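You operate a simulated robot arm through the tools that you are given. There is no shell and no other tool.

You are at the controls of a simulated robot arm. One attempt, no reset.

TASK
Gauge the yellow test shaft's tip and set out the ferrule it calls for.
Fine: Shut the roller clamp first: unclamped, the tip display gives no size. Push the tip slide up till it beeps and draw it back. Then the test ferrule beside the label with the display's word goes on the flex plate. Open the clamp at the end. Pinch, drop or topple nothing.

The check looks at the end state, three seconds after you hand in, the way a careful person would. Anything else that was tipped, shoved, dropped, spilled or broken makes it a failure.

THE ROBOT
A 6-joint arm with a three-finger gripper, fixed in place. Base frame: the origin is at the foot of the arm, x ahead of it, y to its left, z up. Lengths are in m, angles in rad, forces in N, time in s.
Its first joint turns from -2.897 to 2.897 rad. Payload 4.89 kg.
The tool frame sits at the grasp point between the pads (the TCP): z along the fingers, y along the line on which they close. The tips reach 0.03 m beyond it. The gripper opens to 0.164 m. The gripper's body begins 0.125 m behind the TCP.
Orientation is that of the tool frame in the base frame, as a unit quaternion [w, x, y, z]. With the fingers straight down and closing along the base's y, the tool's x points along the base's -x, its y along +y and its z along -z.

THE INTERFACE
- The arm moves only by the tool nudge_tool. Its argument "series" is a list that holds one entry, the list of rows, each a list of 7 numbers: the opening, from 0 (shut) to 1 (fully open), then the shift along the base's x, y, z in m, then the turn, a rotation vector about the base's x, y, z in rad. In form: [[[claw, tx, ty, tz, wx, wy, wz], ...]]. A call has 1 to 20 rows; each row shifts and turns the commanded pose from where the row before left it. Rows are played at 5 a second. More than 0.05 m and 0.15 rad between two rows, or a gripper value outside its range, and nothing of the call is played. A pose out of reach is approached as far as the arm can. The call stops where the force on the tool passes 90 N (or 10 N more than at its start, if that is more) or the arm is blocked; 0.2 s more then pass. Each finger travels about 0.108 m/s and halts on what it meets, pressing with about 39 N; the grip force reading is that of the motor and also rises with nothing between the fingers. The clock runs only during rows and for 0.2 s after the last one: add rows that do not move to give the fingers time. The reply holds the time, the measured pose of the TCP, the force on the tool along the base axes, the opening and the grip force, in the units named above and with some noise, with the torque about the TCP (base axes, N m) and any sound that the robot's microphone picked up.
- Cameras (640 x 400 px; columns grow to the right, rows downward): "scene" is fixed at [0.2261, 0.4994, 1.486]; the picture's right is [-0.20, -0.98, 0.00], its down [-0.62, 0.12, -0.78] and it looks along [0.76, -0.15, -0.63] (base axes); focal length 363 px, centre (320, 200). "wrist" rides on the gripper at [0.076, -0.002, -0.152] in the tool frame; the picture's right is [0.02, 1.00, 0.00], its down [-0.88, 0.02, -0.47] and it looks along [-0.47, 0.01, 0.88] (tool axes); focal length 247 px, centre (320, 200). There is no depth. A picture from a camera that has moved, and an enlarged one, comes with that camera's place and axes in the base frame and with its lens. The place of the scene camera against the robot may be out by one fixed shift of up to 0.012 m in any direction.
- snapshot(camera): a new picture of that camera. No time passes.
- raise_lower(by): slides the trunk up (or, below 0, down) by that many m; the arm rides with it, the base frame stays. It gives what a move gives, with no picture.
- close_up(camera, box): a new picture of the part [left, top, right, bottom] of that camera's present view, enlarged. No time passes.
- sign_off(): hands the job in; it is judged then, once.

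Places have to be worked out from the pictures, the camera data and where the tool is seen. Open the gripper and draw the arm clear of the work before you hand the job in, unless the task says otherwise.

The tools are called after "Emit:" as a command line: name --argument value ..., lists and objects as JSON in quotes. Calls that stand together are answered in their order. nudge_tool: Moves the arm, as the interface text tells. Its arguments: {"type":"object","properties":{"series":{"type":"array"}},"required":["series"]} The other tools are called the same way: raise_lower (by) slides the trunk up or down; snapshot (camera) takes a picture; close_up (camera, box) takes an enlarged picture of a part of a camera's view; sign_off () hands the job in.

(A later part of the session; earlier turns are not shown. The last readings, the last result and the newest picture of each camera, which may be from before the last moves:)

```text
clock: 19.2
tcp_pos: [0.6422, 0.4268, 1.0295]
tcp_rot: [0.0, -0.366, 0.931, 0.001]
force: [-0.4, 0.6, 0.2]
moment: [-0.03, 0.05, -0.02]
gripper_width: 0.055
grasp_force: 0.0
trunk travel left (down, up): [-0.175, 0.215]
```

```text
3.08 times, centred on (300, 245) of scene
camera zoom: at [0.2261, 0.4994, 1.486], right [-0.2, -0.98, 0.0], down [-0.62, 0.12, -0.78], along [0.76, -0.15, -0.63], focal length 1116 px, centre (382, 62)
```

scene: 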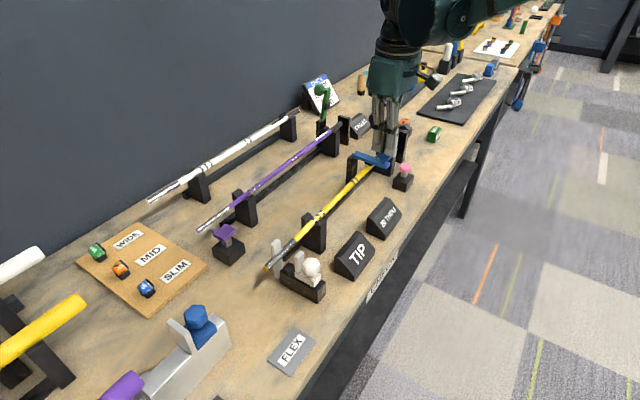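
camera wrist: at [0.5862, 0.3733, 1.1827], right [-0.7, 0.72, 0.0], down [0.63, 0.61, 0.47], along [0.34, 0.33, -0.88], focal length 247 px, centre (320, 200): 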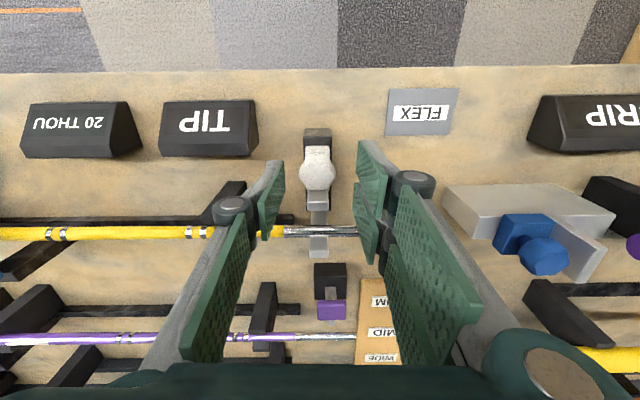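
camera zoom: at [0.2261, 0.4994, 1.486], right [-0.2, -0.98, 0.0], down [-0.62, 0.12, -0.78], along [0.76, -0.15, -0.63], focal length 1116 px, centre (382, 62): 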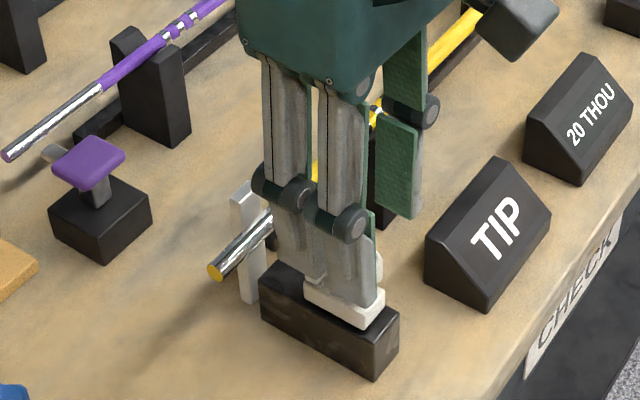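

Aligned: knob at n≈0.769, TCP at n≈0.761. Descend 5 cm and close on the knob.

Emit:
nudge_tool --series '[[[0.335, 0.0014, -0.0015, -0.025, 0, 0, 0], [0.335, 0, 0, -0.025, 0, 0, 0], [0.335, 0, 0, 0, 0, 0, 0], [0.25, 0, 0, 0, 0, 0, 0], [0.15, 0, 0, 0, 0, 0, 0], [0.15, 0, 0, 0, 0, 0, 0]]]'

Emit:
close_up --camera "wrist" --box '[250, 100, 390, 240]'

Emit:
close_up --camera "scene" --box '[240, 180, 360, 310]'

```text
clock: 20.6
tcp_pos: [0.6436, 0.4234, 0.9809]
tcp_rot: [0.0, -0.366, 0.931, 0.001]
force: [-2.9, 2.8, 2.8]
moment: [0.04, 0.05, -0.01]
gripper_width: 0.0301
grasp_force: 44.9
trunk travel left (down, up): [-0.175, 0.215]
```

```text
2.86 times, centred on (320, 170) of wrist
camera zoom: at [0.5875, 0.3715, 1.1328], right [-0.7, 0.72, 0.0], down [0.63, 0.61, 0.47], along [0.34, 0.33, -0.88], focal length 706 px, centre (320, 286)
```

zoom: 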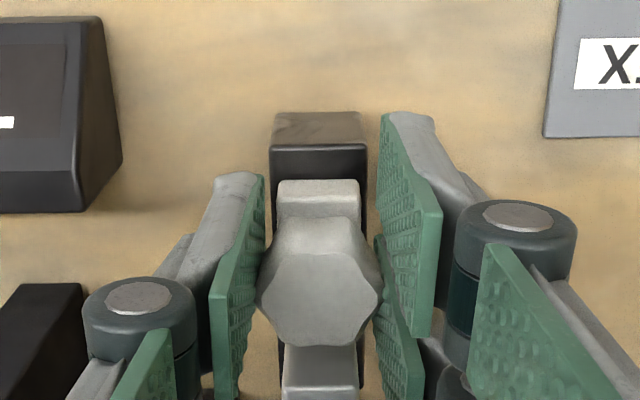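

```text
3.08 times, centred on (300, 245) of scene
camera zoom: at [0.2261, 0.4994, 1.486], right [-0.2, -0.98, 0.0], down [-0.62, 0.12, -0.78], along [0.76, -0.15, -0.63], focal length 1116 px, centre (382, 62)
```

zoom: 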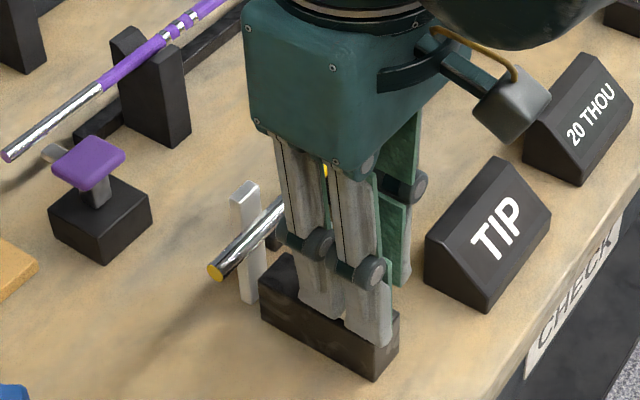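

The knob is held (30 mm). Now push the slide along +n in 5 mm steps, listening for the beep.

Emit:
nudge_tool --series '[[[0.15, 0.0036, 0.0035, 0, 0, 0, 0], [0.15, 0.0036, 0.0035, 0, 0, 0, 0], [0.15, 0.0036, 0.0035, 0, 0, 0, 0], [0.15, 0.0036, 0.0035, 0, 0, 0, 0]]]'

Emit:
close_up --camera "scene" --box '[240, 180, 360, 310]'

Emit:
close_up --camera "wrist" --box '[250, 130, 390, 270]'

```text
clock: 21.6
tcp_pos: [0.6584, 0.4382, 0.979]
tcp_rot: [0.0, -0.367, 0.93, 0.0]
force: [-11.7, 12.6, -7.8]
moment: [0.18, 0.28, 0.18]
gripper_width: 0.0303
grasp_force: 45.5
trunk travel left (down, up): [-0.175, 0.215]
```

```text
3.08 times, centred on (300, 245) of scene
camera zoom: at [0.2261, 0.4994, 1.486], right [-0.2, -0.98, 0.0], down [-0.62, 0.12, -0.78], along [0.76, -0.15, -0.63], focal length 1116 px, centre (382, 62)
```

zoom: 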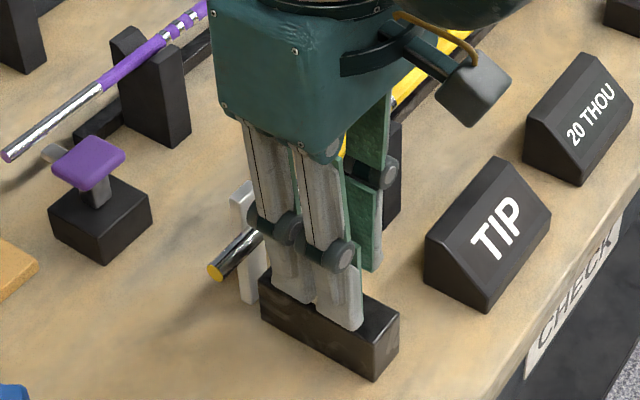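

```text
2.86 times, centred on (320, 200) of wrist
camera zoom: at [0.602, 0.3858, 1.1329], right [-0.7, 0.72, 0.0], down [0.63, 0.61, 0.47], along [0.34, 0.33, -0.88], focal length 706 px, centre (320, 200)
```

zoom: 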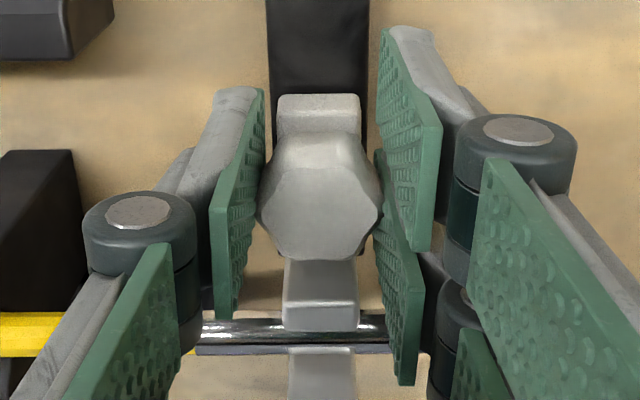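

No beep yet; a slight sideways force (≈17 N toward +u) shows the rail runs a bit more toward +u, so I correct direction and continue in 3 mm steps.

Emit:
nudge_tool --series '[[[0.15, 0.0014, 0.0029, 0, 0, 0, 0], [0.15, 0.002, 0.0022, 0, 0, 0, 0]]]'

Emit:
close_up --camera "wrist" --box '[250, 130, 390, 270]'

```text
clock: 22.2
tcp_pos: [0.6615, 0.4425, 0.9805]
tcp_rot: [0.0, -0.365, 0.931, -0.001]
force: [-7.7, 7.6, -14.3]
moment: [0.0, 0.2, 0.04]
gripper_width: 0.0301
grasp_force: 45.0
trunk travel left (down, up): [-0.175, 0.215]
```

```text
2.86 times, centred on (320, 200) of wrist
camera zoom: at [0.6059, 0.39, 1.1329], right [-0.7, 0.72, 0.0], down [0.63, 0.61, 0.47], along [0.34, 0.33, -0.88], focal length 706 px, centre (320, 200)
```

zoom: 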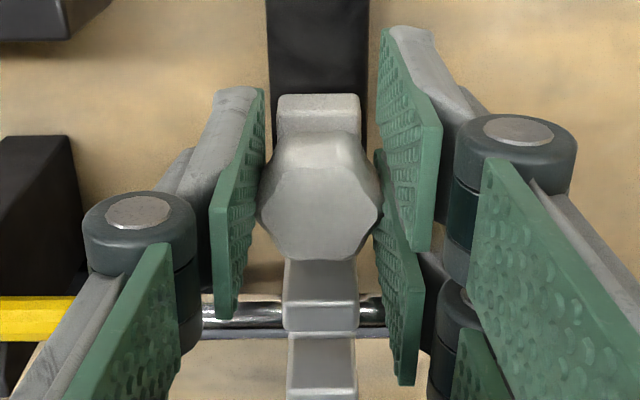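

Still no beep; continue in 2 mm steps with small corrections.

Emit:
nudge_tool --series '[[[0.15, 0.001, 0.0018, -0.0007, 0, 0, 0], [0.15, 0.0013, 0.0015, 0, 0, 0, 0]]]'

Emit:
close_up --camera "wrist" --box '[250, 130, 390, 270]'

```text
clock: 22.8
tcp_pos: [0.6643, 0.4458, 0.9802]
tcp_rot: [0.0, -0.366, 0.931, 0.0]
force: [-3.8, -2.6, 4.6]
moment: [-0.17, 0.17, -0.05]
gripper_width: 0.0302
grasp_force: 45.1
trunk travel left (down, up): [-0.175, 0.215]
```

```text
2.86 times, centred on (320, 200) of wrist
camera zoom: at [0.608, 0.3922, 1.1329], right [-0.7, 0.72, 0.0], down [0.63, 0.61, 0.47], along [0.34, 0.33, -0.88], focal length 706 px, centre (320, 200)
```

zoom: 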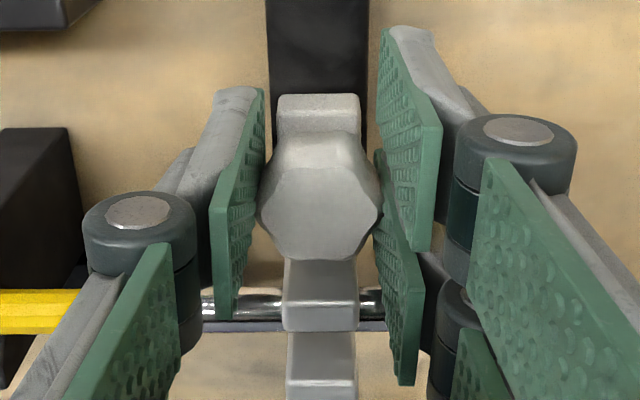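

Close to contact (few N resistance). Two more 1.5 mm steps.

Emit:
nudge_tool --series '[[[0.15, 0.001, 0.0011, 0, 0, 0, 0], [0.15, 0.001, 0.0011, 0, 0, 0, 0]]]'

Emit:
close_up --camera "scene" --box '[240, 180, 360, 310]'

```text
clock: 23.4
tcp_pos: [0.6653, 0.4472, 0.9813]
tcp_rot: [-0.001, -0.366, 0.931, 0.0]
force: [-4.7, -10.0, 2.8]
moment: [-0.24, 0.13, -0.06]
gripper_width: 0.03
grasp_force: 44.8
trunk travel left (down, up): [-0.175, 0.215]
```

```text
3.08 times, centred on (300, 245) of scene
camera zoom: at [0.2261, 0.4994, 1.486], right [-0.2, -0.98, 0.0], down [-0.62, 0.12, -0.78], along [0.76, -0.15, -0.63], focal length 1116 px, centre (382, 62)
```

zoom: 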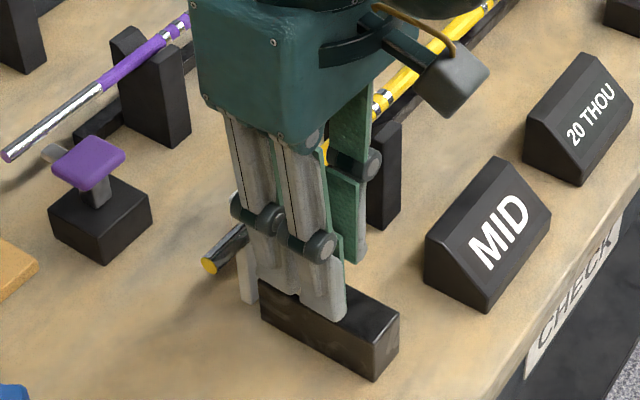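

The TIP display now shows "MID", but no beep has been reported; the resistance is ~10 N. I keep pushing gently in 1 mm steps until it beeps.

Emit:
nudge_tool --series '[[[0.15, 0.0007, 0.0007, 0, 0, 0, 0], [0.15, 0.0007, 0.0007, 0, 0, 0, 0]]]'

Emit:
close_up --camera "scene" --box '[240, 180, 360, 310]'

Emit:
close_up --camera "wrist" --box '[250, 130, 390, 270]'

```text
clock: 24.0
tcp_pos: [0.6667, 0.4477, 0.9799]
tcp_rot: [0.0, -0.366, 0.931, 0.0]
force: [-15.9, -28.0, -3.1]
moment: [-0.57, 0.39, -0.19]
gripper_width: 0.0305
grasp_force: 45.0
trunk travel left (down, up): [-0.175, 0.215]
```

```text
3.08 times, centred on (300, 245) of scene
camera zoom: at [0.2261, 0.4994, 1.486], right [-0.2, -0.98, 0.0], down [-0.62, 0.12, -0.78], along [0.76, -0.15, -0.63], focal length 1116 px, centre (382, 62)
```

zoom: 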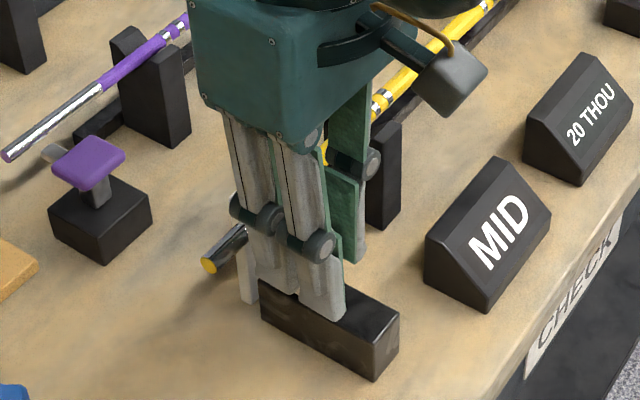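

```text
2.86 times, centred on (320, 200) of wrist
camera zoom: at [0.6107, 0.3949, 1.1329], right [-0.7, 0.72, 0.0], down [0.63, 0.61, 0.47], along [0.34, 0.33, -0.88], focal length 706 px, centre (320, 200)
```

zoom: 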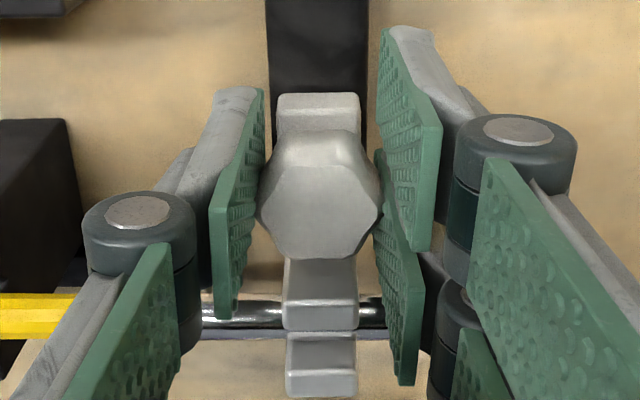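

Force rose to ~32 N (tip is held between the jaws), display "MID" is steady. I'll dwell without moving to see if the beep follows.

Emit:
nudge_tool --series '[[[0.15, 0, 0, 0, 0, 0, 0], [0.15, 0, 0, 0, 0, 0, 0], [0.15, 0, 0, 0, 0, 0, 0], [0.15, 0, 0, 0, 0, 0, 0], [0.15, 0, 0, 0, 0, 0, 0]]]'

Emit:
close_up --camera "scene" --box '[240, 180, 420, 310]'

```text
clock: 25.2
tcp_pos: [0.6673, 0.4484, 0.9811]
tcp_rot: [0.0, -0.366, 0.931, 0.0]
force: [-11.1, -33.9, -6.6]
moment: [-0.62, 0.27, -0.29]
gripper_width: 0.0302
grasp_force: 44.1
trunk travel left (down, up): [-0.175, 0.215]
```

```text
3.08 times, centred on (330, 245) of scene
camera zoom: at [0.2261, 0.4994, 1.486], right [-0.2, -0.98, 0.0], down [-0.62, 0.12, -0.78], along [0.76, -0.15, -0.63], focal length 1116 px, centre (289, 62)
```

zoom: 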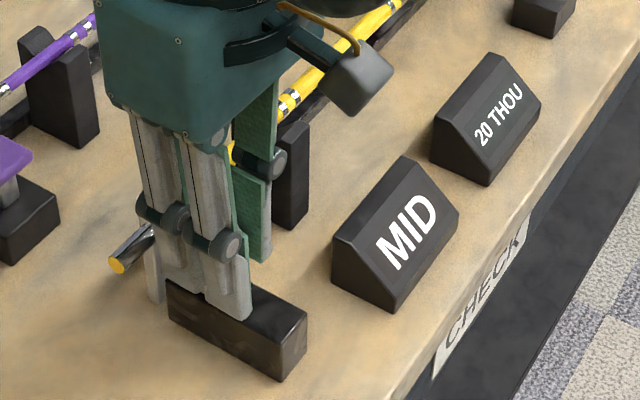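

Still silent with ~31 N along the slide and ~17 N sideways. I'll correct the sideways offset and push a fraction more.

Emit:
nudge_tool --series '[[[0.15, 0.0011, 0.0001, 0, 0, 0, 0], [0.15, 0.0004, 0.0004, 0, 0, 0, 0], [0.15, 0, 0, 0, 0, 0, 0]]]'

Emit:
close_up --camera "wrist" --box '[270, 180, 370, 260]'

```text
clock: 26.0
tcp_pos: [0.6682, 0.4481, 0.98]
tcp_rot: [0.0, -0.366, 0.931, 0.001]
force: [-15.5, -28.2, -3.0]
moment: [-0.56, 0.38, -0.15]
gripper_width: 0.0303
grasp_force: 45.2
trunk travel left (down, up): [-0.175, 0.215]
```

```text
5.00 times, centred on (320, 220) of wrist
camera zoom: at [0.6124, 0.3962, 1.133], right [-0.7, 0.72, 0.0], down [0.63, 0.61, 0.47], along [0.34, 0.33, -0.88], focal length 1235 px, centre (320, 100)
```

zoom: 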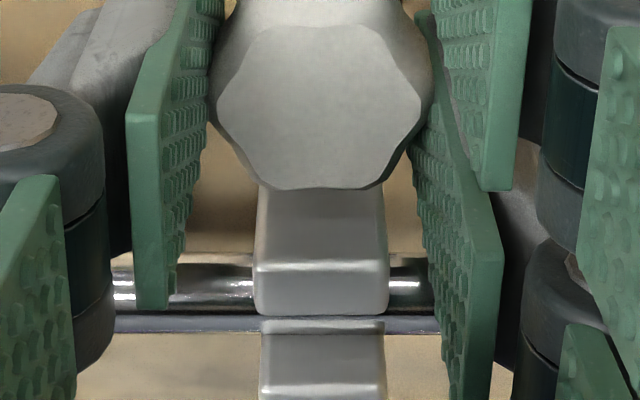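

Geometry shows the shaft is now held between jaw and anvil (hard stop). I'll dwell a bit longer while listening for the beep, checking all displays.

Emit:
nudge_tool --series '[[[0.15, 0.0004, 0.0004, 0, 0, 0, 0], [0.15, 0.0004, 0.0004, 0, 0, 0, 0], [0.15, 0, 0, 0, 0, 0, 0], [0.15, 0, 0, 0, 0, 0, 0], [0.15, 0, 0, 0, 0, 0, 0], [0.15, 0, 0, 0, 0, 0, 0], [0.15, 0, 0, 0, 0, 0, 0], [0.15, 0, 0, 0, 0, 0, 0], [0.15, 0, 0, 0, 0, 0, 0], [0.15, 0, 0, 0, 0, 0, 0]]]'

Emit:
snapshot --camera "scene"

Emit:
snapshot --camera "wrist"

```text
clock: 28.2
tcp_pos: [0.6696, 0.4486, 0.9797]
tcp_rot: [0.001, -0.366, 0.931, 0.0]
force: [-11.5, -25.2, 2.6]
moment: [-0.46, 0.17, -0.15]
gripper_width: 0.0303
grasp_force: 45.0
trunk travel left (down, up): [-0.175, 0.215]
```

```text
taken
```

scene: 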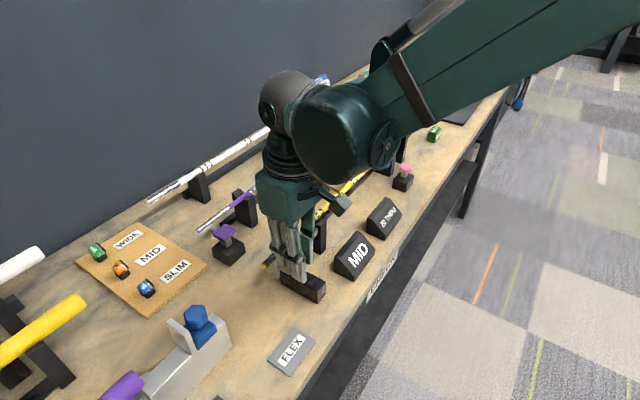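

```text
taken
camera wrist: at [0.6132, 0.397, 1.1329], right [-0.7, 0.72, 0.0], down [0.63, 0.61, 0.47], along [0.34, 0.33, -0.88], focal length 247 px, centre (320, 200)
```

wrist: 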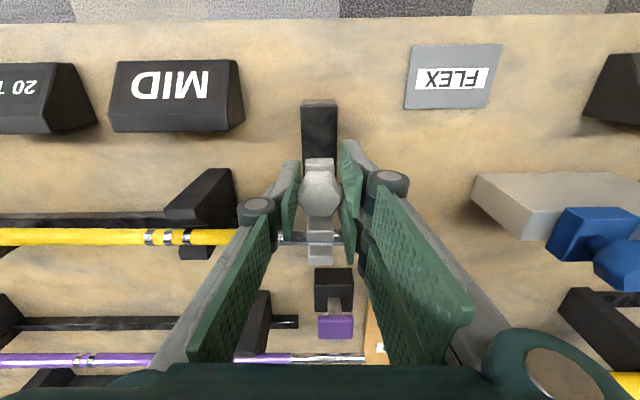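

The fingers are now slipping on the knob (force saturating ~28 N), so I can't push harder with this grip. I'll release, lift, and close the fingers behind the knob to push from the aisle side.

Emit:
nudge_tool --series '[[[0.33, 0, 0, 0, 0, 0, 0], [0.33, 0, 0, 0, 0, 0, 0], [0.33, 0, 0, 0.035, 0, 0, 0], [0.33, 0, 0, 0.035, 0, 0, 0], [0.33, -0.03, -0.028, 0, 0, 0, 0], [0, -0.03, -0.028, 0, 0, 0, 0], [0, 0, 0, 0, 0, 0, 0], [0, 0, 0, 0, 0, 0, 0]]]'

Emit:
snapshot --camera "wrist"

Emit:
close_up --camera "scene" --box '[240, 180, 420, 310]'

```text
clock: 30.0
tcp_pos: [0.6094, 0.3938, 1.0501]
tcp_rot: [0.0, -0.366, 0.931, 0.0]
force: [0.3, -0.6, -0.2]
moment: [0.03, -0.03, -0.04]
gripper_width: 0.0
grasp_force: 39.0
trunk travel left (down, up): [-0.175, 0.215]
```

```text
taken
camera wrist: at [0.5536, 0.3417, 1.2032], right [-0.7, 0.72, 0.0], down [0.63, 0.61, 0.47], along [0.34, 0.33, -0.88], focal length 247 px, centre (320, 200)
```

wrist: 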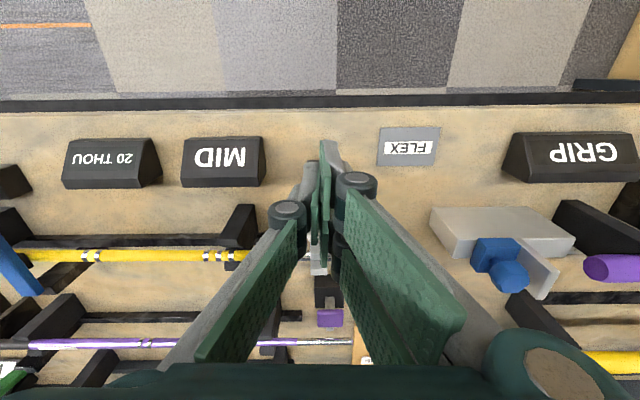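

```text
3.08 times, centred on (330, 245) of scene
camera zoom: at [0.2261, 0.4994, 1.486], right [-0.2, -0.98, 0.0], down [-0.62, 0.12, -0.78], along [0.76, -0.15, -0.63], focal length 1116 px, centre (289, 62)
```

zoom: 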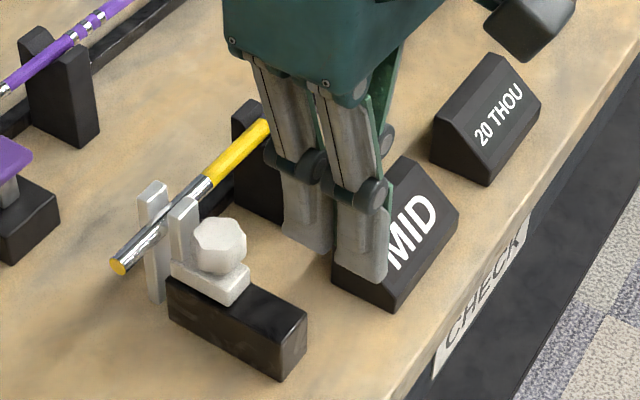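

The slide stayed forward. Let me look closely at the jaw/shaft/anvil contact.

Emit:
close_up --camera "scene" --box '[264, 225, 324, 275]'

Emit:
close_up --camera "scene" --box '[330, 220, 410, 290]'

```text
8.00 times, centred on (294, 250) of scene
camera zoom: at [0.2261, 0.4994, 1.486], right [-0.2, -0.98, 0.0], down [-0.62, 0.12, -0.78], along [0.76, -0.15, -0.63], focal length 2902 px, centre (528, -200)
```

zoom: 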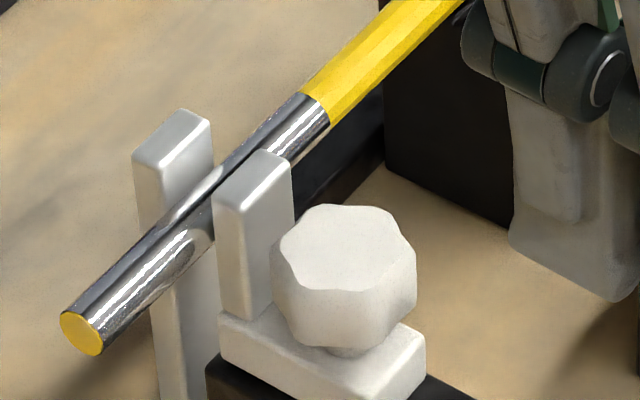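

```text
5.71 times, centred on (370, 255) of scene
camera zoom: at [0.2261, 0.4994, 1.486], right [-0.2, -0.98, 0.0], down [-0.62, 0.12, -0.78], along [0.76, -0.15, -0.63], focal length 2073 px, centre (34, -114)
```

zoom: 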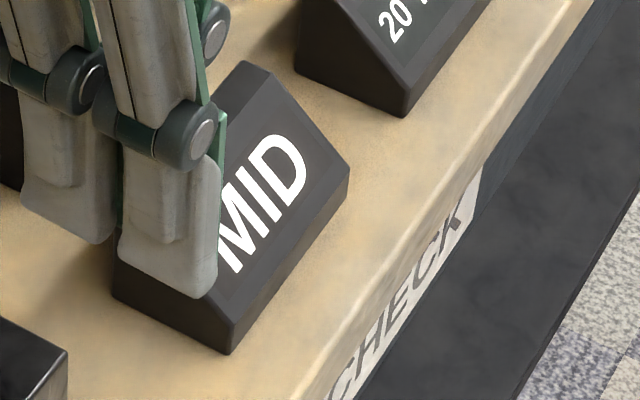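

Jaw, shaft and anvil look in contact. I'll lower behind the knob and push from the aisle side.

Emit:
nudge_tool --series '[[[0, 0, 0, -0.033, 0, 0, 0], [0, 0, 0, -0.033, 0, 0, 0], [0, 0.0103, 0.0106, 0, 0, 0, 0], [0, 0.0069, 0.0071, 0, 0, 0, 0], [0, 0, 0, 0, 0, 0, 0]]]'

Emit:
close_up --camera "scene" --box '[240, 200, 360, 310]'

Emit:
close_up --camera "wrist" --box '[250, 130, 390, 270]'

```text
clock: 31.2
tcp_pos: [0.6273, 0.4127, 0.9839]
tcp_rot: [0.0, -0.366, 0.931, 0.0]
force: [-0.2, -0.8, -0.3]
moment: [-0.01, 0.01, -0.04]
gripper_width: 0.0001
grasp_force: 38.7
trunk travel left (down, up): [-0.175, 0.215]
```

```text
3.64 times, centred on (300, 255) of scene
camera zoom: at [0.2261, 0.4994, 1.486], right [-0.2, -0.98, 0.0], down [-0.62, 0.12, -0.78], along [0.76, -0.15, -0.63], focal length 1319 px, centre (393, 0)
```

zoom: 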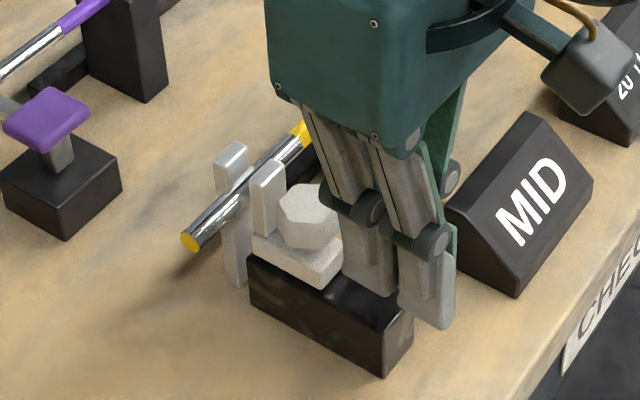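

```text
2.86 times, centred on (320, 200) of wrist
camera zoom: at [0.5718, 0.3599, 1.1362], right [-0.7, 0.72, 0.0], down [0.63, 0.61, 0.47], along [0.34, 0.33, -0.88], focal length 706 px, centre (320, 200)
```

zoom: 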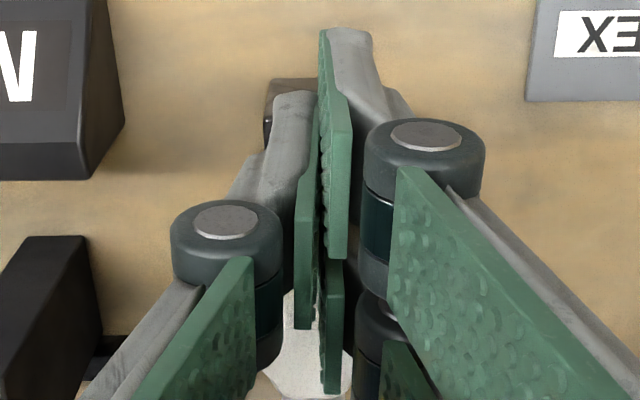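

Behind the knob, not yet touching. I advance gently until force builds, listening.

Emit:
nudge_tool --series '[[[0, 0.0042, 0.0042, 0, 0, 0, 0], [0, 0.0021, 0.0021, 0, 0, 0, 0], [0, 0, 0, 0, 0, 0, 0]]]'

```text
clock: 32.0
tcp_pos: [0.6331, 0.4184, 0.9843]
tcp_rot: [-0.001, -0.365, 0.931, 0.001]
force: [0.3, -0.5, 0.4]
moment: [-0.01, 0.03, -0.01]
gripper_width: 0.0
grasp_force: 38.8
trunk travel left (down, up): [-0.175, 0.215]
```

No contact yet; a few more millimetres.

Emit:
nudge_tool --series '[[[0, 0.0014, 0.0014, 0, 0, 0, 0], [0, 0.0014, 0.0014, 0, 0, 0, 0], [0, 0.0014, 0.0014, 0, 0, 0, 0], [0, 0, 0, 0, 0, 0, 0]]]'

Emit:
close_up --camera "scene" --box '[240, 200, 360, 310]'

```text
clock: 33.0
tcp_pos: [0.6379, 0.4227, 0.984]
tcp_rot: [0.001, -0.366, 0.931, 0.0]
force: [0.5, -0.3, 0.6]
moment: [0.0, 0.01, -0.01]
gripper_width: 0.0001
grasp_force: 38.9
trunk travel left (down, up): [-0.175, 0.215]
```

```text
3.64 times, centred on (300, 255) of scene
camera zoom: at [0.2261, 0.4994, 1.486], right [-0.2, -0.98, 0.0], down [-0.62, 0.12, -0.78], along [0.76, -0.15, -0.63], focal length 1319 px, centre (393, 0)
```

zoom: 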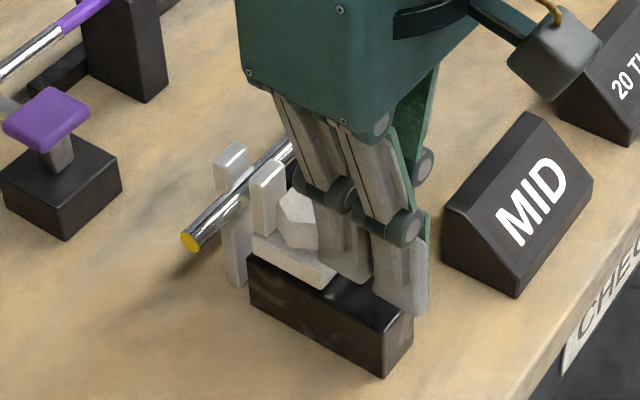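

Continue 1 mm steps.

Emit:
nudge_tool --series '[[[0, 0.0014, 0.0014, 0, 0, 0, 0], [0, 0.0011, 0.0011, 0, 0, 0, 0], [0, 0.0007, 0.0007, 0, 0, 0, 0], [0, 0.0007, 0.0007, 0, 0, 0, 0], [0, 0, 0, 0, 0, 0, 0]]]'

```text
clock: 34.2
tcp_pos: [0.638, 0.4251, 0.9827]
tcp_rot: [0.0, -0.366, 0.93, 0.0]
force: [-44.7, -40.9, -20.7]
moment: [-1.31, 1.35, 0.0]
gripper_width: 0.0003
grasp_force: 39.2
trunk travel left (down, up): [-0.175, 0.215]
```

60 N on the slide and still no beep reported. Let me look at the display and contact again.

Emit:
close_up --camera "scene" --box '[240, 200, 400, 310]'

Emit:
close_up --camera "scene" --box '[264, 225, 324, 275]'

Emit:
snapshot --camera "scene"

```text
3.64 times, centred on (320, 255) of scene
camera zoom: at [0.2261, 0.4994, 1.486], right [-0.2, -0.98, 0.0], down [-0.62, 0.12, -0.78], along [0.76, -0.15, -0.63], focal length 1319 px, centre (320, 0)
```

zoom: 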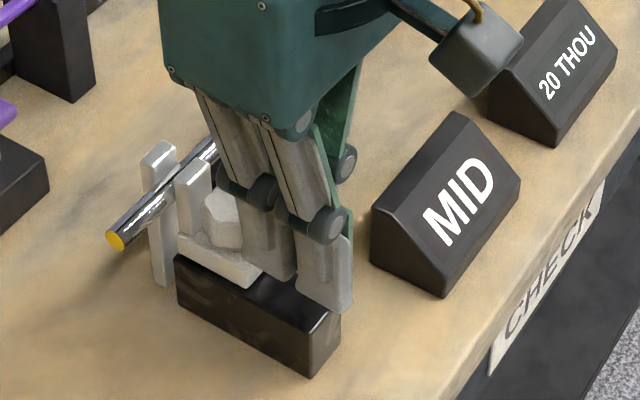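

```text
8.00 times, centred on (294, 250) of scene
camera zoom: at [0.2261, 0.4994, 1.486], right [-0.2, -0.98, 0.0], down [-0.62, 0.12, -0.78], along [0.76, -0.15, -0.63], focal length 2902 px, centre (528, -200)
```

zoom: 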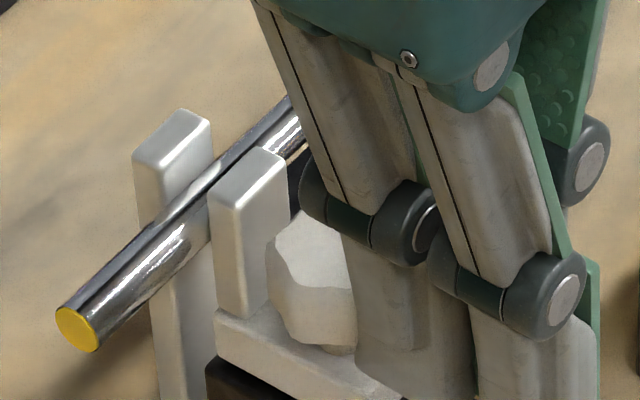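

```text
taken
```

scene: 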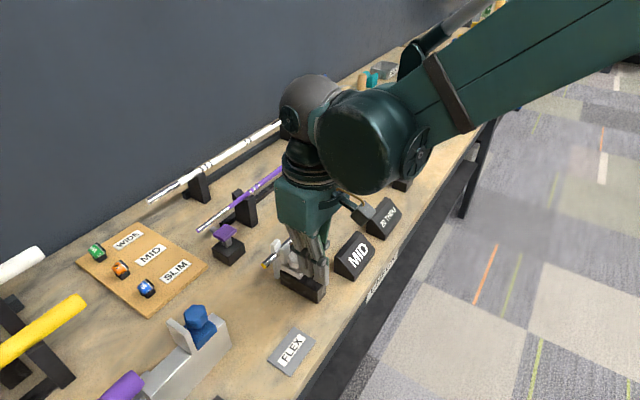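

Display holds "MID" with the tip firmly between jaw and anvil; I won't push harder. I back off, lift, open, and then view the knob for the draw-back.

Emit:
nudge_tool --series '[[[0, -0.0072, -0.007, 0, 0, 0, 0], [0, -0.0144, -0.014, 0, 0, 0, 0], [0, 0, 0, 0.035, 0, 0, 0], [0.335, 0, 0, 0.035, 0, 0, 0], [0.335, 0, 0, 0, 0, 0, 0], [0.335, 0, 0, 0, 0, 0, 0]]]'

Emit:
close_up --camera "wrist" --box '[250, 130, 390, 270]'

Emit:
close_up --camera "scene" --box '[240, 200, 400, 310]'

```text
clock: 35.6
tcp_pos: [0.6186, 0.405, 1.0525]
tcp_rot: [0.0, -0.365, 0.931, -0.001]
force: [-0.4, -0.6, 0.2]
moment: [0.04, -0.04, 0.0]
gripper_width: 0.055
grasp_force: 0.1
trunk travel left (down, up): [-0.175, 0.215]
```

```text
2.86 times, centred on (320, 200) of wrist
camera zoom: at [0.5639, 0.353, 1.2065], right [-0.7, 0.72, 0.0], down [0.63, 0.61, 0.47], along [0.34, 0.33, -0.88], focal length 706 px, centre (320, 200)
```

zoom: 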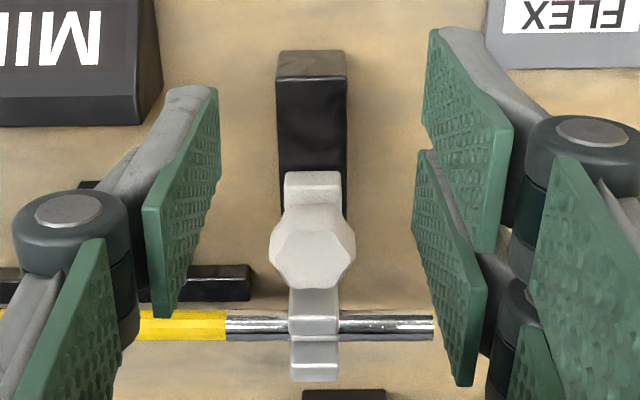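

```text
3.64 times, centred on (320, 255) of scene
camera zoom: at [0.2261, 0.4994, 1.486], right [-0.2, -0.98, 0.0], down [-0.62, 0.12, -0.78], along [0.76, -0.15, -0.63], focal length 1319 px, centre (320, 0)
```

zoom: 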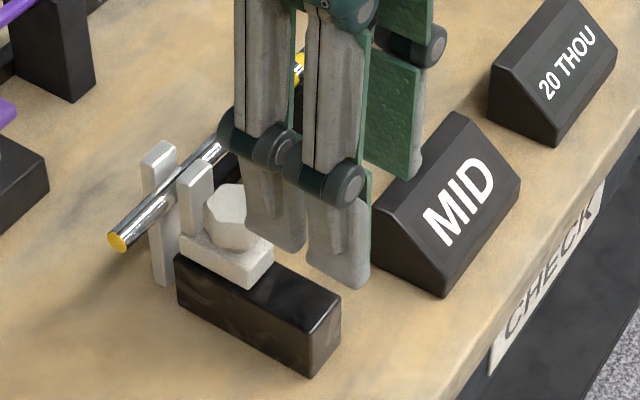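

Knob is now at n≈0.804, u≈−0.126. Move over it, lower, grip again and draw the slide back ~30 mm to its initial position.

Emit:
nudge_tool --series '[[[0.335, 0.0237, 0.0216, 0, 0, 0, 0], [0.335, 0.0238, 0.0217, 0, 0, 0, 0], [0.335, 0, 0, -0.036, 0, 0, 0], [0.335, 0, 0, -0.036, 0, 0, 0], [0.15, 0, 0, 0, 0, 0, 0], [0.15, 0, 0, 0, 0, 0, 0], [0.15, 0, 0, 0, 0, 0, 0]]]'

Emit:
close_up --camera "wrist" --box '[250, 130, 390, 270]'

```text
clock: 37.2
tcp_pos: [0.6675, 0.4484, 0.9817]
tcp_rot: [0.0, -0.365, 0.931, 0.001]
force: [11.9, -14.9, -10.3]
moment: [-0.27, -0.18, -0.2]
gripper_width: 0.03
grasp_force: 45.2
trunk travel left (down, up): [-0.175, 0.215]
```

```text
2.86 times, centred on (320, 200) of wrist
camera zoom: at [0.6118, 0.3959, 1.1338], right [-0.7, 0.72, 0.0], down [0.63, 0.61, 0.47], along [0.34, 0.33, -0.88], focal length 706 px, centre (320, 200)
```

zoom: 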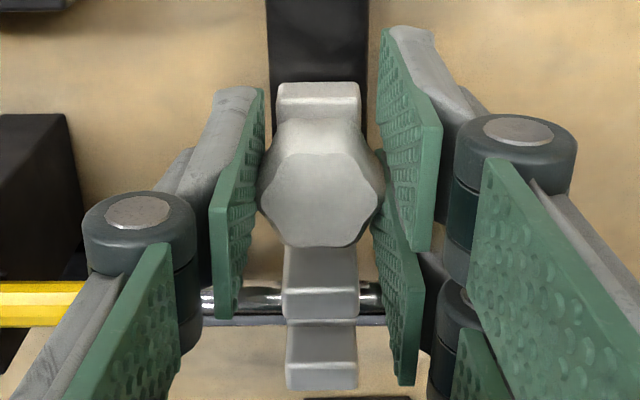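

Gripped again. Draw back along the rail with a small sideways relief.

Emit:
nudge_tool --series '[[[0.15, -0.0028, -0.0043, 0, 0, 0, 0], [0.15, -0.0035, -0.0036, 0, 0, 0, 0], [0.15, -0.0035, -0.0036, 0, 0, 0, 0], [0.15, -0.0035, -0.0036, 0, 0, 0, 0], [0.15, -0.0035, -0.0036, 0, 0, 0, 0]]]'

Emit:
close_up --camera "wrist" --box '[250, 130, 390, 270]'

Emit:
close_up --camera "scene" --box '[240, 200, 400, 310]'

```text
clock: 38.4
tcp_pos: [0.6498, 0.4302, 0.9813]
tcp_rot: [0.0, -0.367, 0.93, 0.0]
force: [0.5, -0.7, -12.7]
moment: [0.03, -0.01, -0.05]
gripper_width: 0.0304
grasp_force: 44.7
trunk travel left (down, up): [-0.175, 0.215]
```

```text
2.86 times, centred on (320, 200) of wrist
camera zoom: at [0.5943, 0.378, 1.1339], right [-0.7, 0.72, 0.0], down [0.63, 0.61, 0.47], along [0.34, 0.33, -0.88], focal length 706 px, centre (320, 200)
```

zoom: 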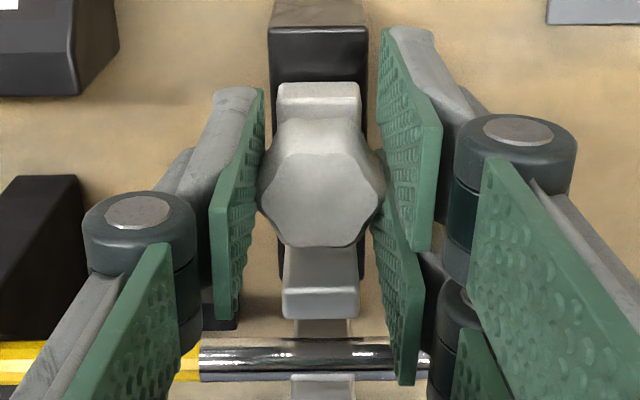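

```text
3.64 times, centred on (320, 255) of scene
camera zoom: at [0.2261, 0.4994, 1.486], right [-0.2, -0.98, 0.0], down [-0.62, 0.12, -0.78], along [0.76, -0.15, -0.63], focal length 1319 px, centre (320, 0)
```

zoom: 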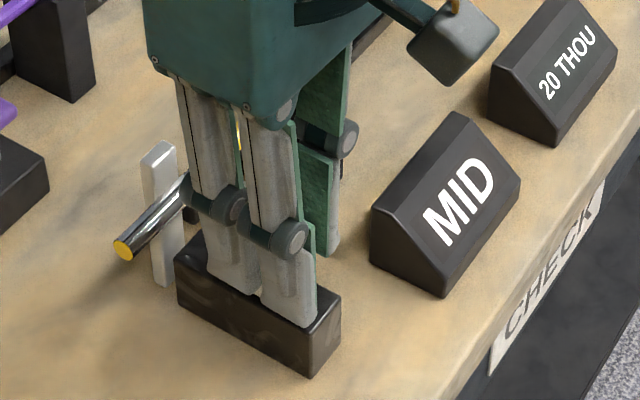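

The display holds "MID" with the slide withdrawn — the reading is latched. Draw it back the last ~10 mm to its original place and release.

Emit:
nudge_tool --series '[[[0.15, -0.0035, -0.0036, -0.0005, 0, 0, 0], [0.15, -0.0035, -0.0036, 0, 0, 0, 0], [0.15, 0, 0, 0, 0, 0, 0]]]'

Emit:
close_up --camera "wrist" --box '[250, 130, 390, 270]'

```text
clock: 39.2
tcp_pos: [0.6432, 0.4242, 0.9805]
tcp_rot: [0.001, -0.367, 0.93, 0.001]
force: [14.4, 21.6, 10.5]
moment: [0.59, -0.41, -0.03]
gripper_width: 0.0303
grasp_force: 45.0
trunk travel left (down, up): [-0.175, 0.215]
```

```text
2.86 times, centred on (320, 200) of wrist
camera zoom: at [0.5883, 0.3721, 1.1337], right [-0.7, 0.72, 0.0], down [0.63, 0.61, 0.47], along [0.34, 0.33, -0.88], focal length 706 px, centre (320, 200)
```

zoom: 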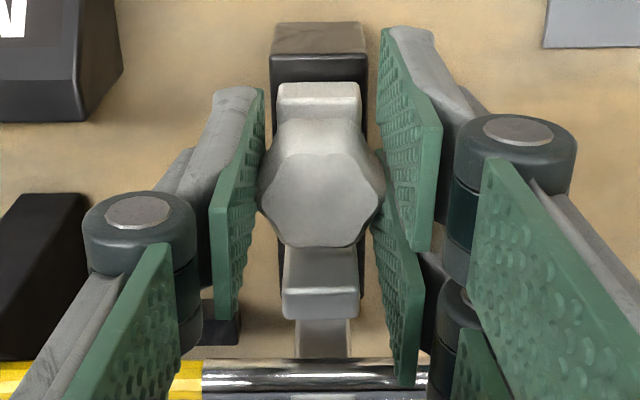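

The slide is back at its end stop. Release, lift, and move over toward the ferrule board for a close view of the MID (orange) ferrule.

Emit:
nudge_tool --series '[[[0.15, 0.0007, 0.0007, 0, 0, 0, 0], [0.335, 0, 0, 0, 0, 0, 0], [0.335, 0, 0, 0, 0, 0, 0], [0.335, 0, 0, 0.04, 0, 0, 0], [0.335, 0, 0, 0.05, 0, 0, 0], [0.335, 0, 0, 0.05, 0, 0, 0], [0.335, 0, 0, 0.05, 0, 0, 0], [0.335, 0, 0, 0.03, 0, 0, 0], [0.335, 0.003, 0.043, 0, 0, 0, 0.004], [0.335, 0.003, 0.043, 0, 0, 0, 0.004], [0.335, 0.003, 0.043, 0, 0, 0, 0.004], [0.335, 0.003, 0.043, 0, 0, 0, 0.004], [0.335, 0.003, 0.043, 0, 0, 0, 0.004], [0.335, 0.003, 0.043, 0, 0, 0, 0.004], [0.335, 0, 0, 0, 0, 0, 0]]]'

Emit:
snapshot --camera "wrist"

Emit:
snapshot --camera "scene"

```text
clock: 42.4
tcp_pos: [0.6607, 0.6823, 1.1992]
tcp_rot: [0.0, -0.378, 0.926, 0.0]
force: [0.2, 0.8, 0.0]
moment: [-0.16, 0.02, -0.01]
gripper_width: 0.0547
grasp_force: 0.1
trunk travel left (down, up): [-0.175, 0.215]
```

```text
taken
camera wrist: at [0.6075, 0.629, 1.3531], right [-0.71, 0.7, 0.0], down [0.62, 0.63, 0.47], along [0.33, 0.34, -0.88], focal length 247 px, centre (320, 200)
```

wrist: 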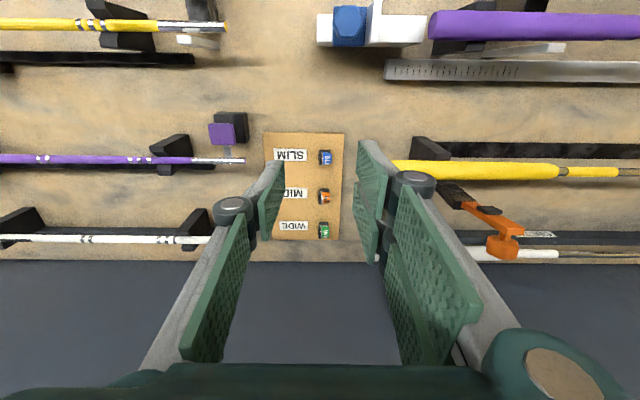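

```text
taken
```

scene: 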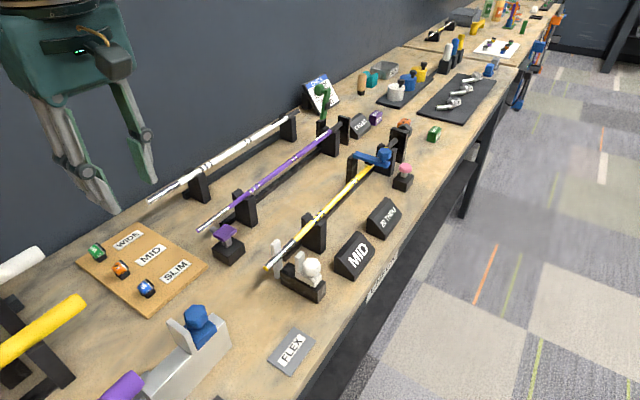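

Zoom in on the ferrules from here.

Emit:
close_up --camera "wrist" --box '[270, 175, 350, 225]'

Emit:
close_up --camera "wrist" --box '[255, 125, 355, 250]'

```text
8.00 times, centred on (310, 200) of wrist
camera zoom: at [0.6075, 0.629, 1.3531], right [-0.71, 0.7, 0.0], down [0.62, 0.63, 0.47], along [0.33, 0.34, -0.88], focal length 1976 px, centre (400, 200)
```

zoom: 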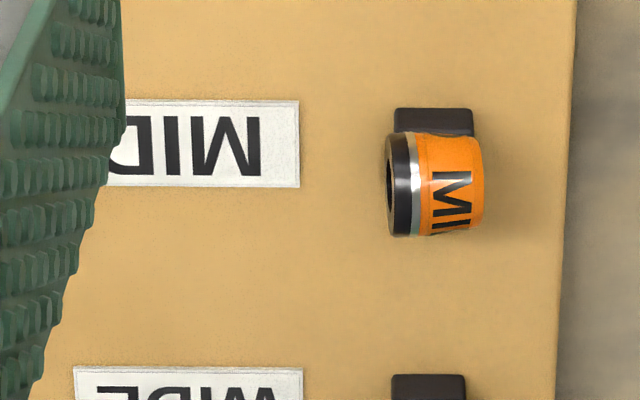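

```text
3.20 times, centred on (305, 188) of wrist
camera zoom: at [0.6075, 0.629, 1.3531], right [-0.71, 0.7, 0.0], down [0.62, 0.63, 0.47], along [0.33, 0.34, -0.88], focal length 790 px, centre (368, 240)
```

zoom: 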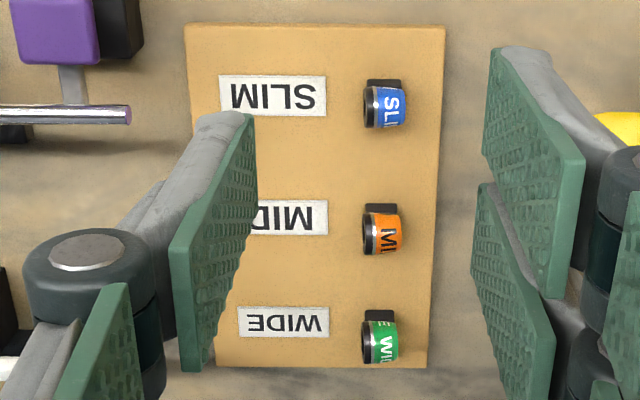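

The orange ferrule sits on a small foot at ≈(0.761, 0.799), ring centre z≈0.92, r≈1.10. I'll test reach by extending vertically-oriented over it at a safe height.

Emit:
nudge_tool --series '[[[0.335, 0.026, 0.045, 0, 0, 0, 0], [0.335, 0.035, 0.035, 0, 0, 0, 0], [0.335, 0.029, 0.029, 0, 0, 0, 0], [0.335, 0, 0, -0.03, 0, 0, 0], [0.335, 0, 0, -0.03, 0, 0, 0], [0.335, 0, 0, 0, 0, 0, 0]]]'

Emit:
snapshot --camera "wrist"

Emit:
snapshot --camera "scene"

```text
refused: row 1 steps farther than a row can; nothing moved
```

```text
taken
camera wrist: at [0.6075, 0.629, 1.3531], right [-0.71, 0.7, 0.0], down [0.62, 0.63, 0.47], along [0.33, 0.34, -0.88], focal length 247 px, centre (320, 200)
```

wrist: 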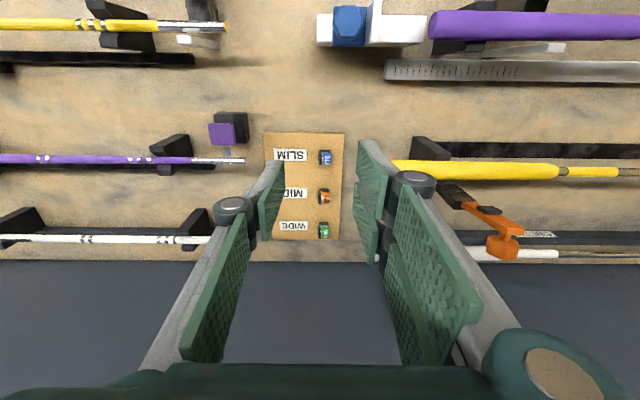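

```text
taken
```

scene: 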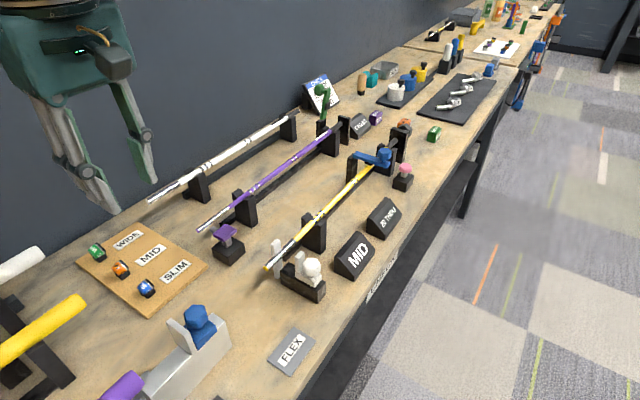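

The first row was slightly too long; I split it into smaller steps.

Emit:
nudge_tool --series '[[[0.335, 0.022, 0.028, 0, 0, 0, 0], [0.335, 0.022, 0.028, 0, 0, 0, 0], [0.335, 0.024, 0.028, 0, 0, 0, 0], [0.335, 0.022, 0.025, 0, 0, 0, 0], [0.335, 0, 0, -0.03, 0, 0, 0], [0.335, 0, 0, -0.03, 0, 0, 0], [0.335, 0, 0, 0, 0, 0, 0]]]'

Emit:
snapshot --camera "wrist"

Emit:
snapshot --camera "scene"

```text
clock: 44.0
tcp_pos: [0.753, 0.7907, 1.1405]
tcp_rot: [0.0, -0.378, 0.926, 0.0]
force: [0.7, 0.2, 0.2]
moment: [-0.01, 0.02, 0.02]
gripper_width: 0.0548
grasp_force: 0.0
trunk travel left (down, up): [-0.175, 0.215]
```

```text
taken
camera wrist: at [0.6983, 0.7372, 1.2935], right [-0.71, 0.7, 0.0], down [0.62, 0.63, 0.47], along [0.33, 0.34, -0.88], focal length 247 px, centre (320, 200)
```

wrist: 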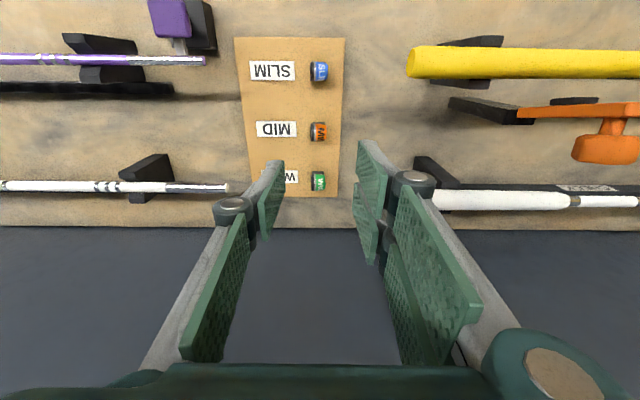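

```text
taken
```

scene: 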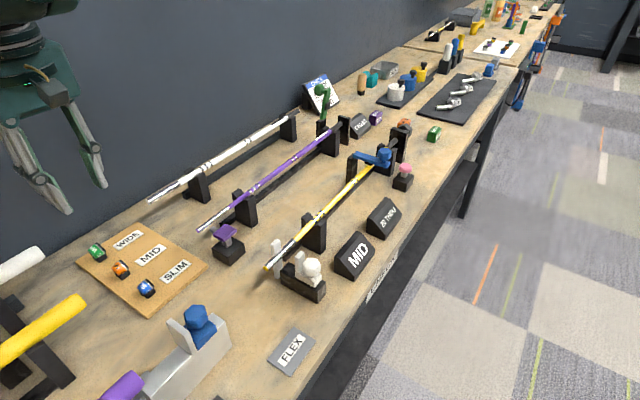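

Reaches r=1.09 vertically at z=1.14. Zoom in on the orange ferrule for accurate triangulation.

Emit:
close_up --camera "wrist" --box '[288, 110, 352, 150]'

Emit:
close_up --camera "wrist" --box '[225, 30, 385, 210]'

```text
10.00 times, centred on (320, 130) of wrist
camera zoom: at [0.6983, 0.7372, 1.2935], right [-0.71, 0.7, 0.0], down [0.62, 0.63, 0.47], along [0.33, 0.34, -0.88], focal length 2470 px, centre (320, 900)
```

zoom: 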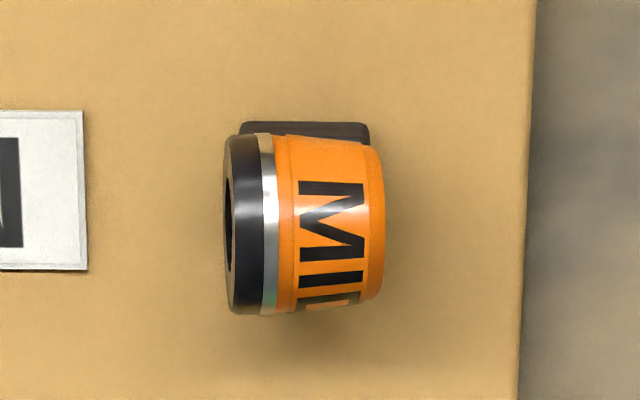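

```text
2.22 times, centred on (305, 120) of wrist
camera zoom: at [0.6983, 0.7372, 1.2935], right [-0.71, 0.7, 0.0], down [0.62, 0.63, 0.47], along [0.33, 0.34, -0.88], focal length 549 px, centre (353, 378)
```

zoom: 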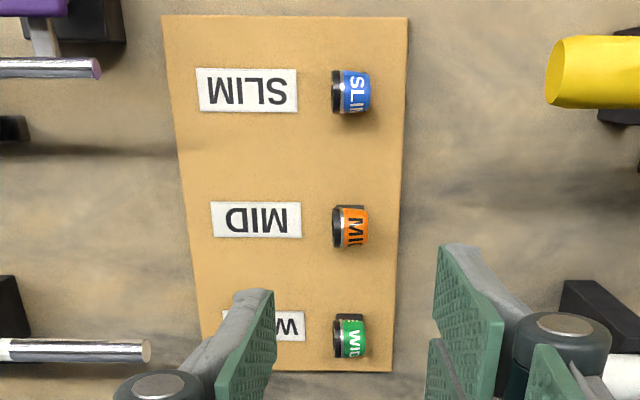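

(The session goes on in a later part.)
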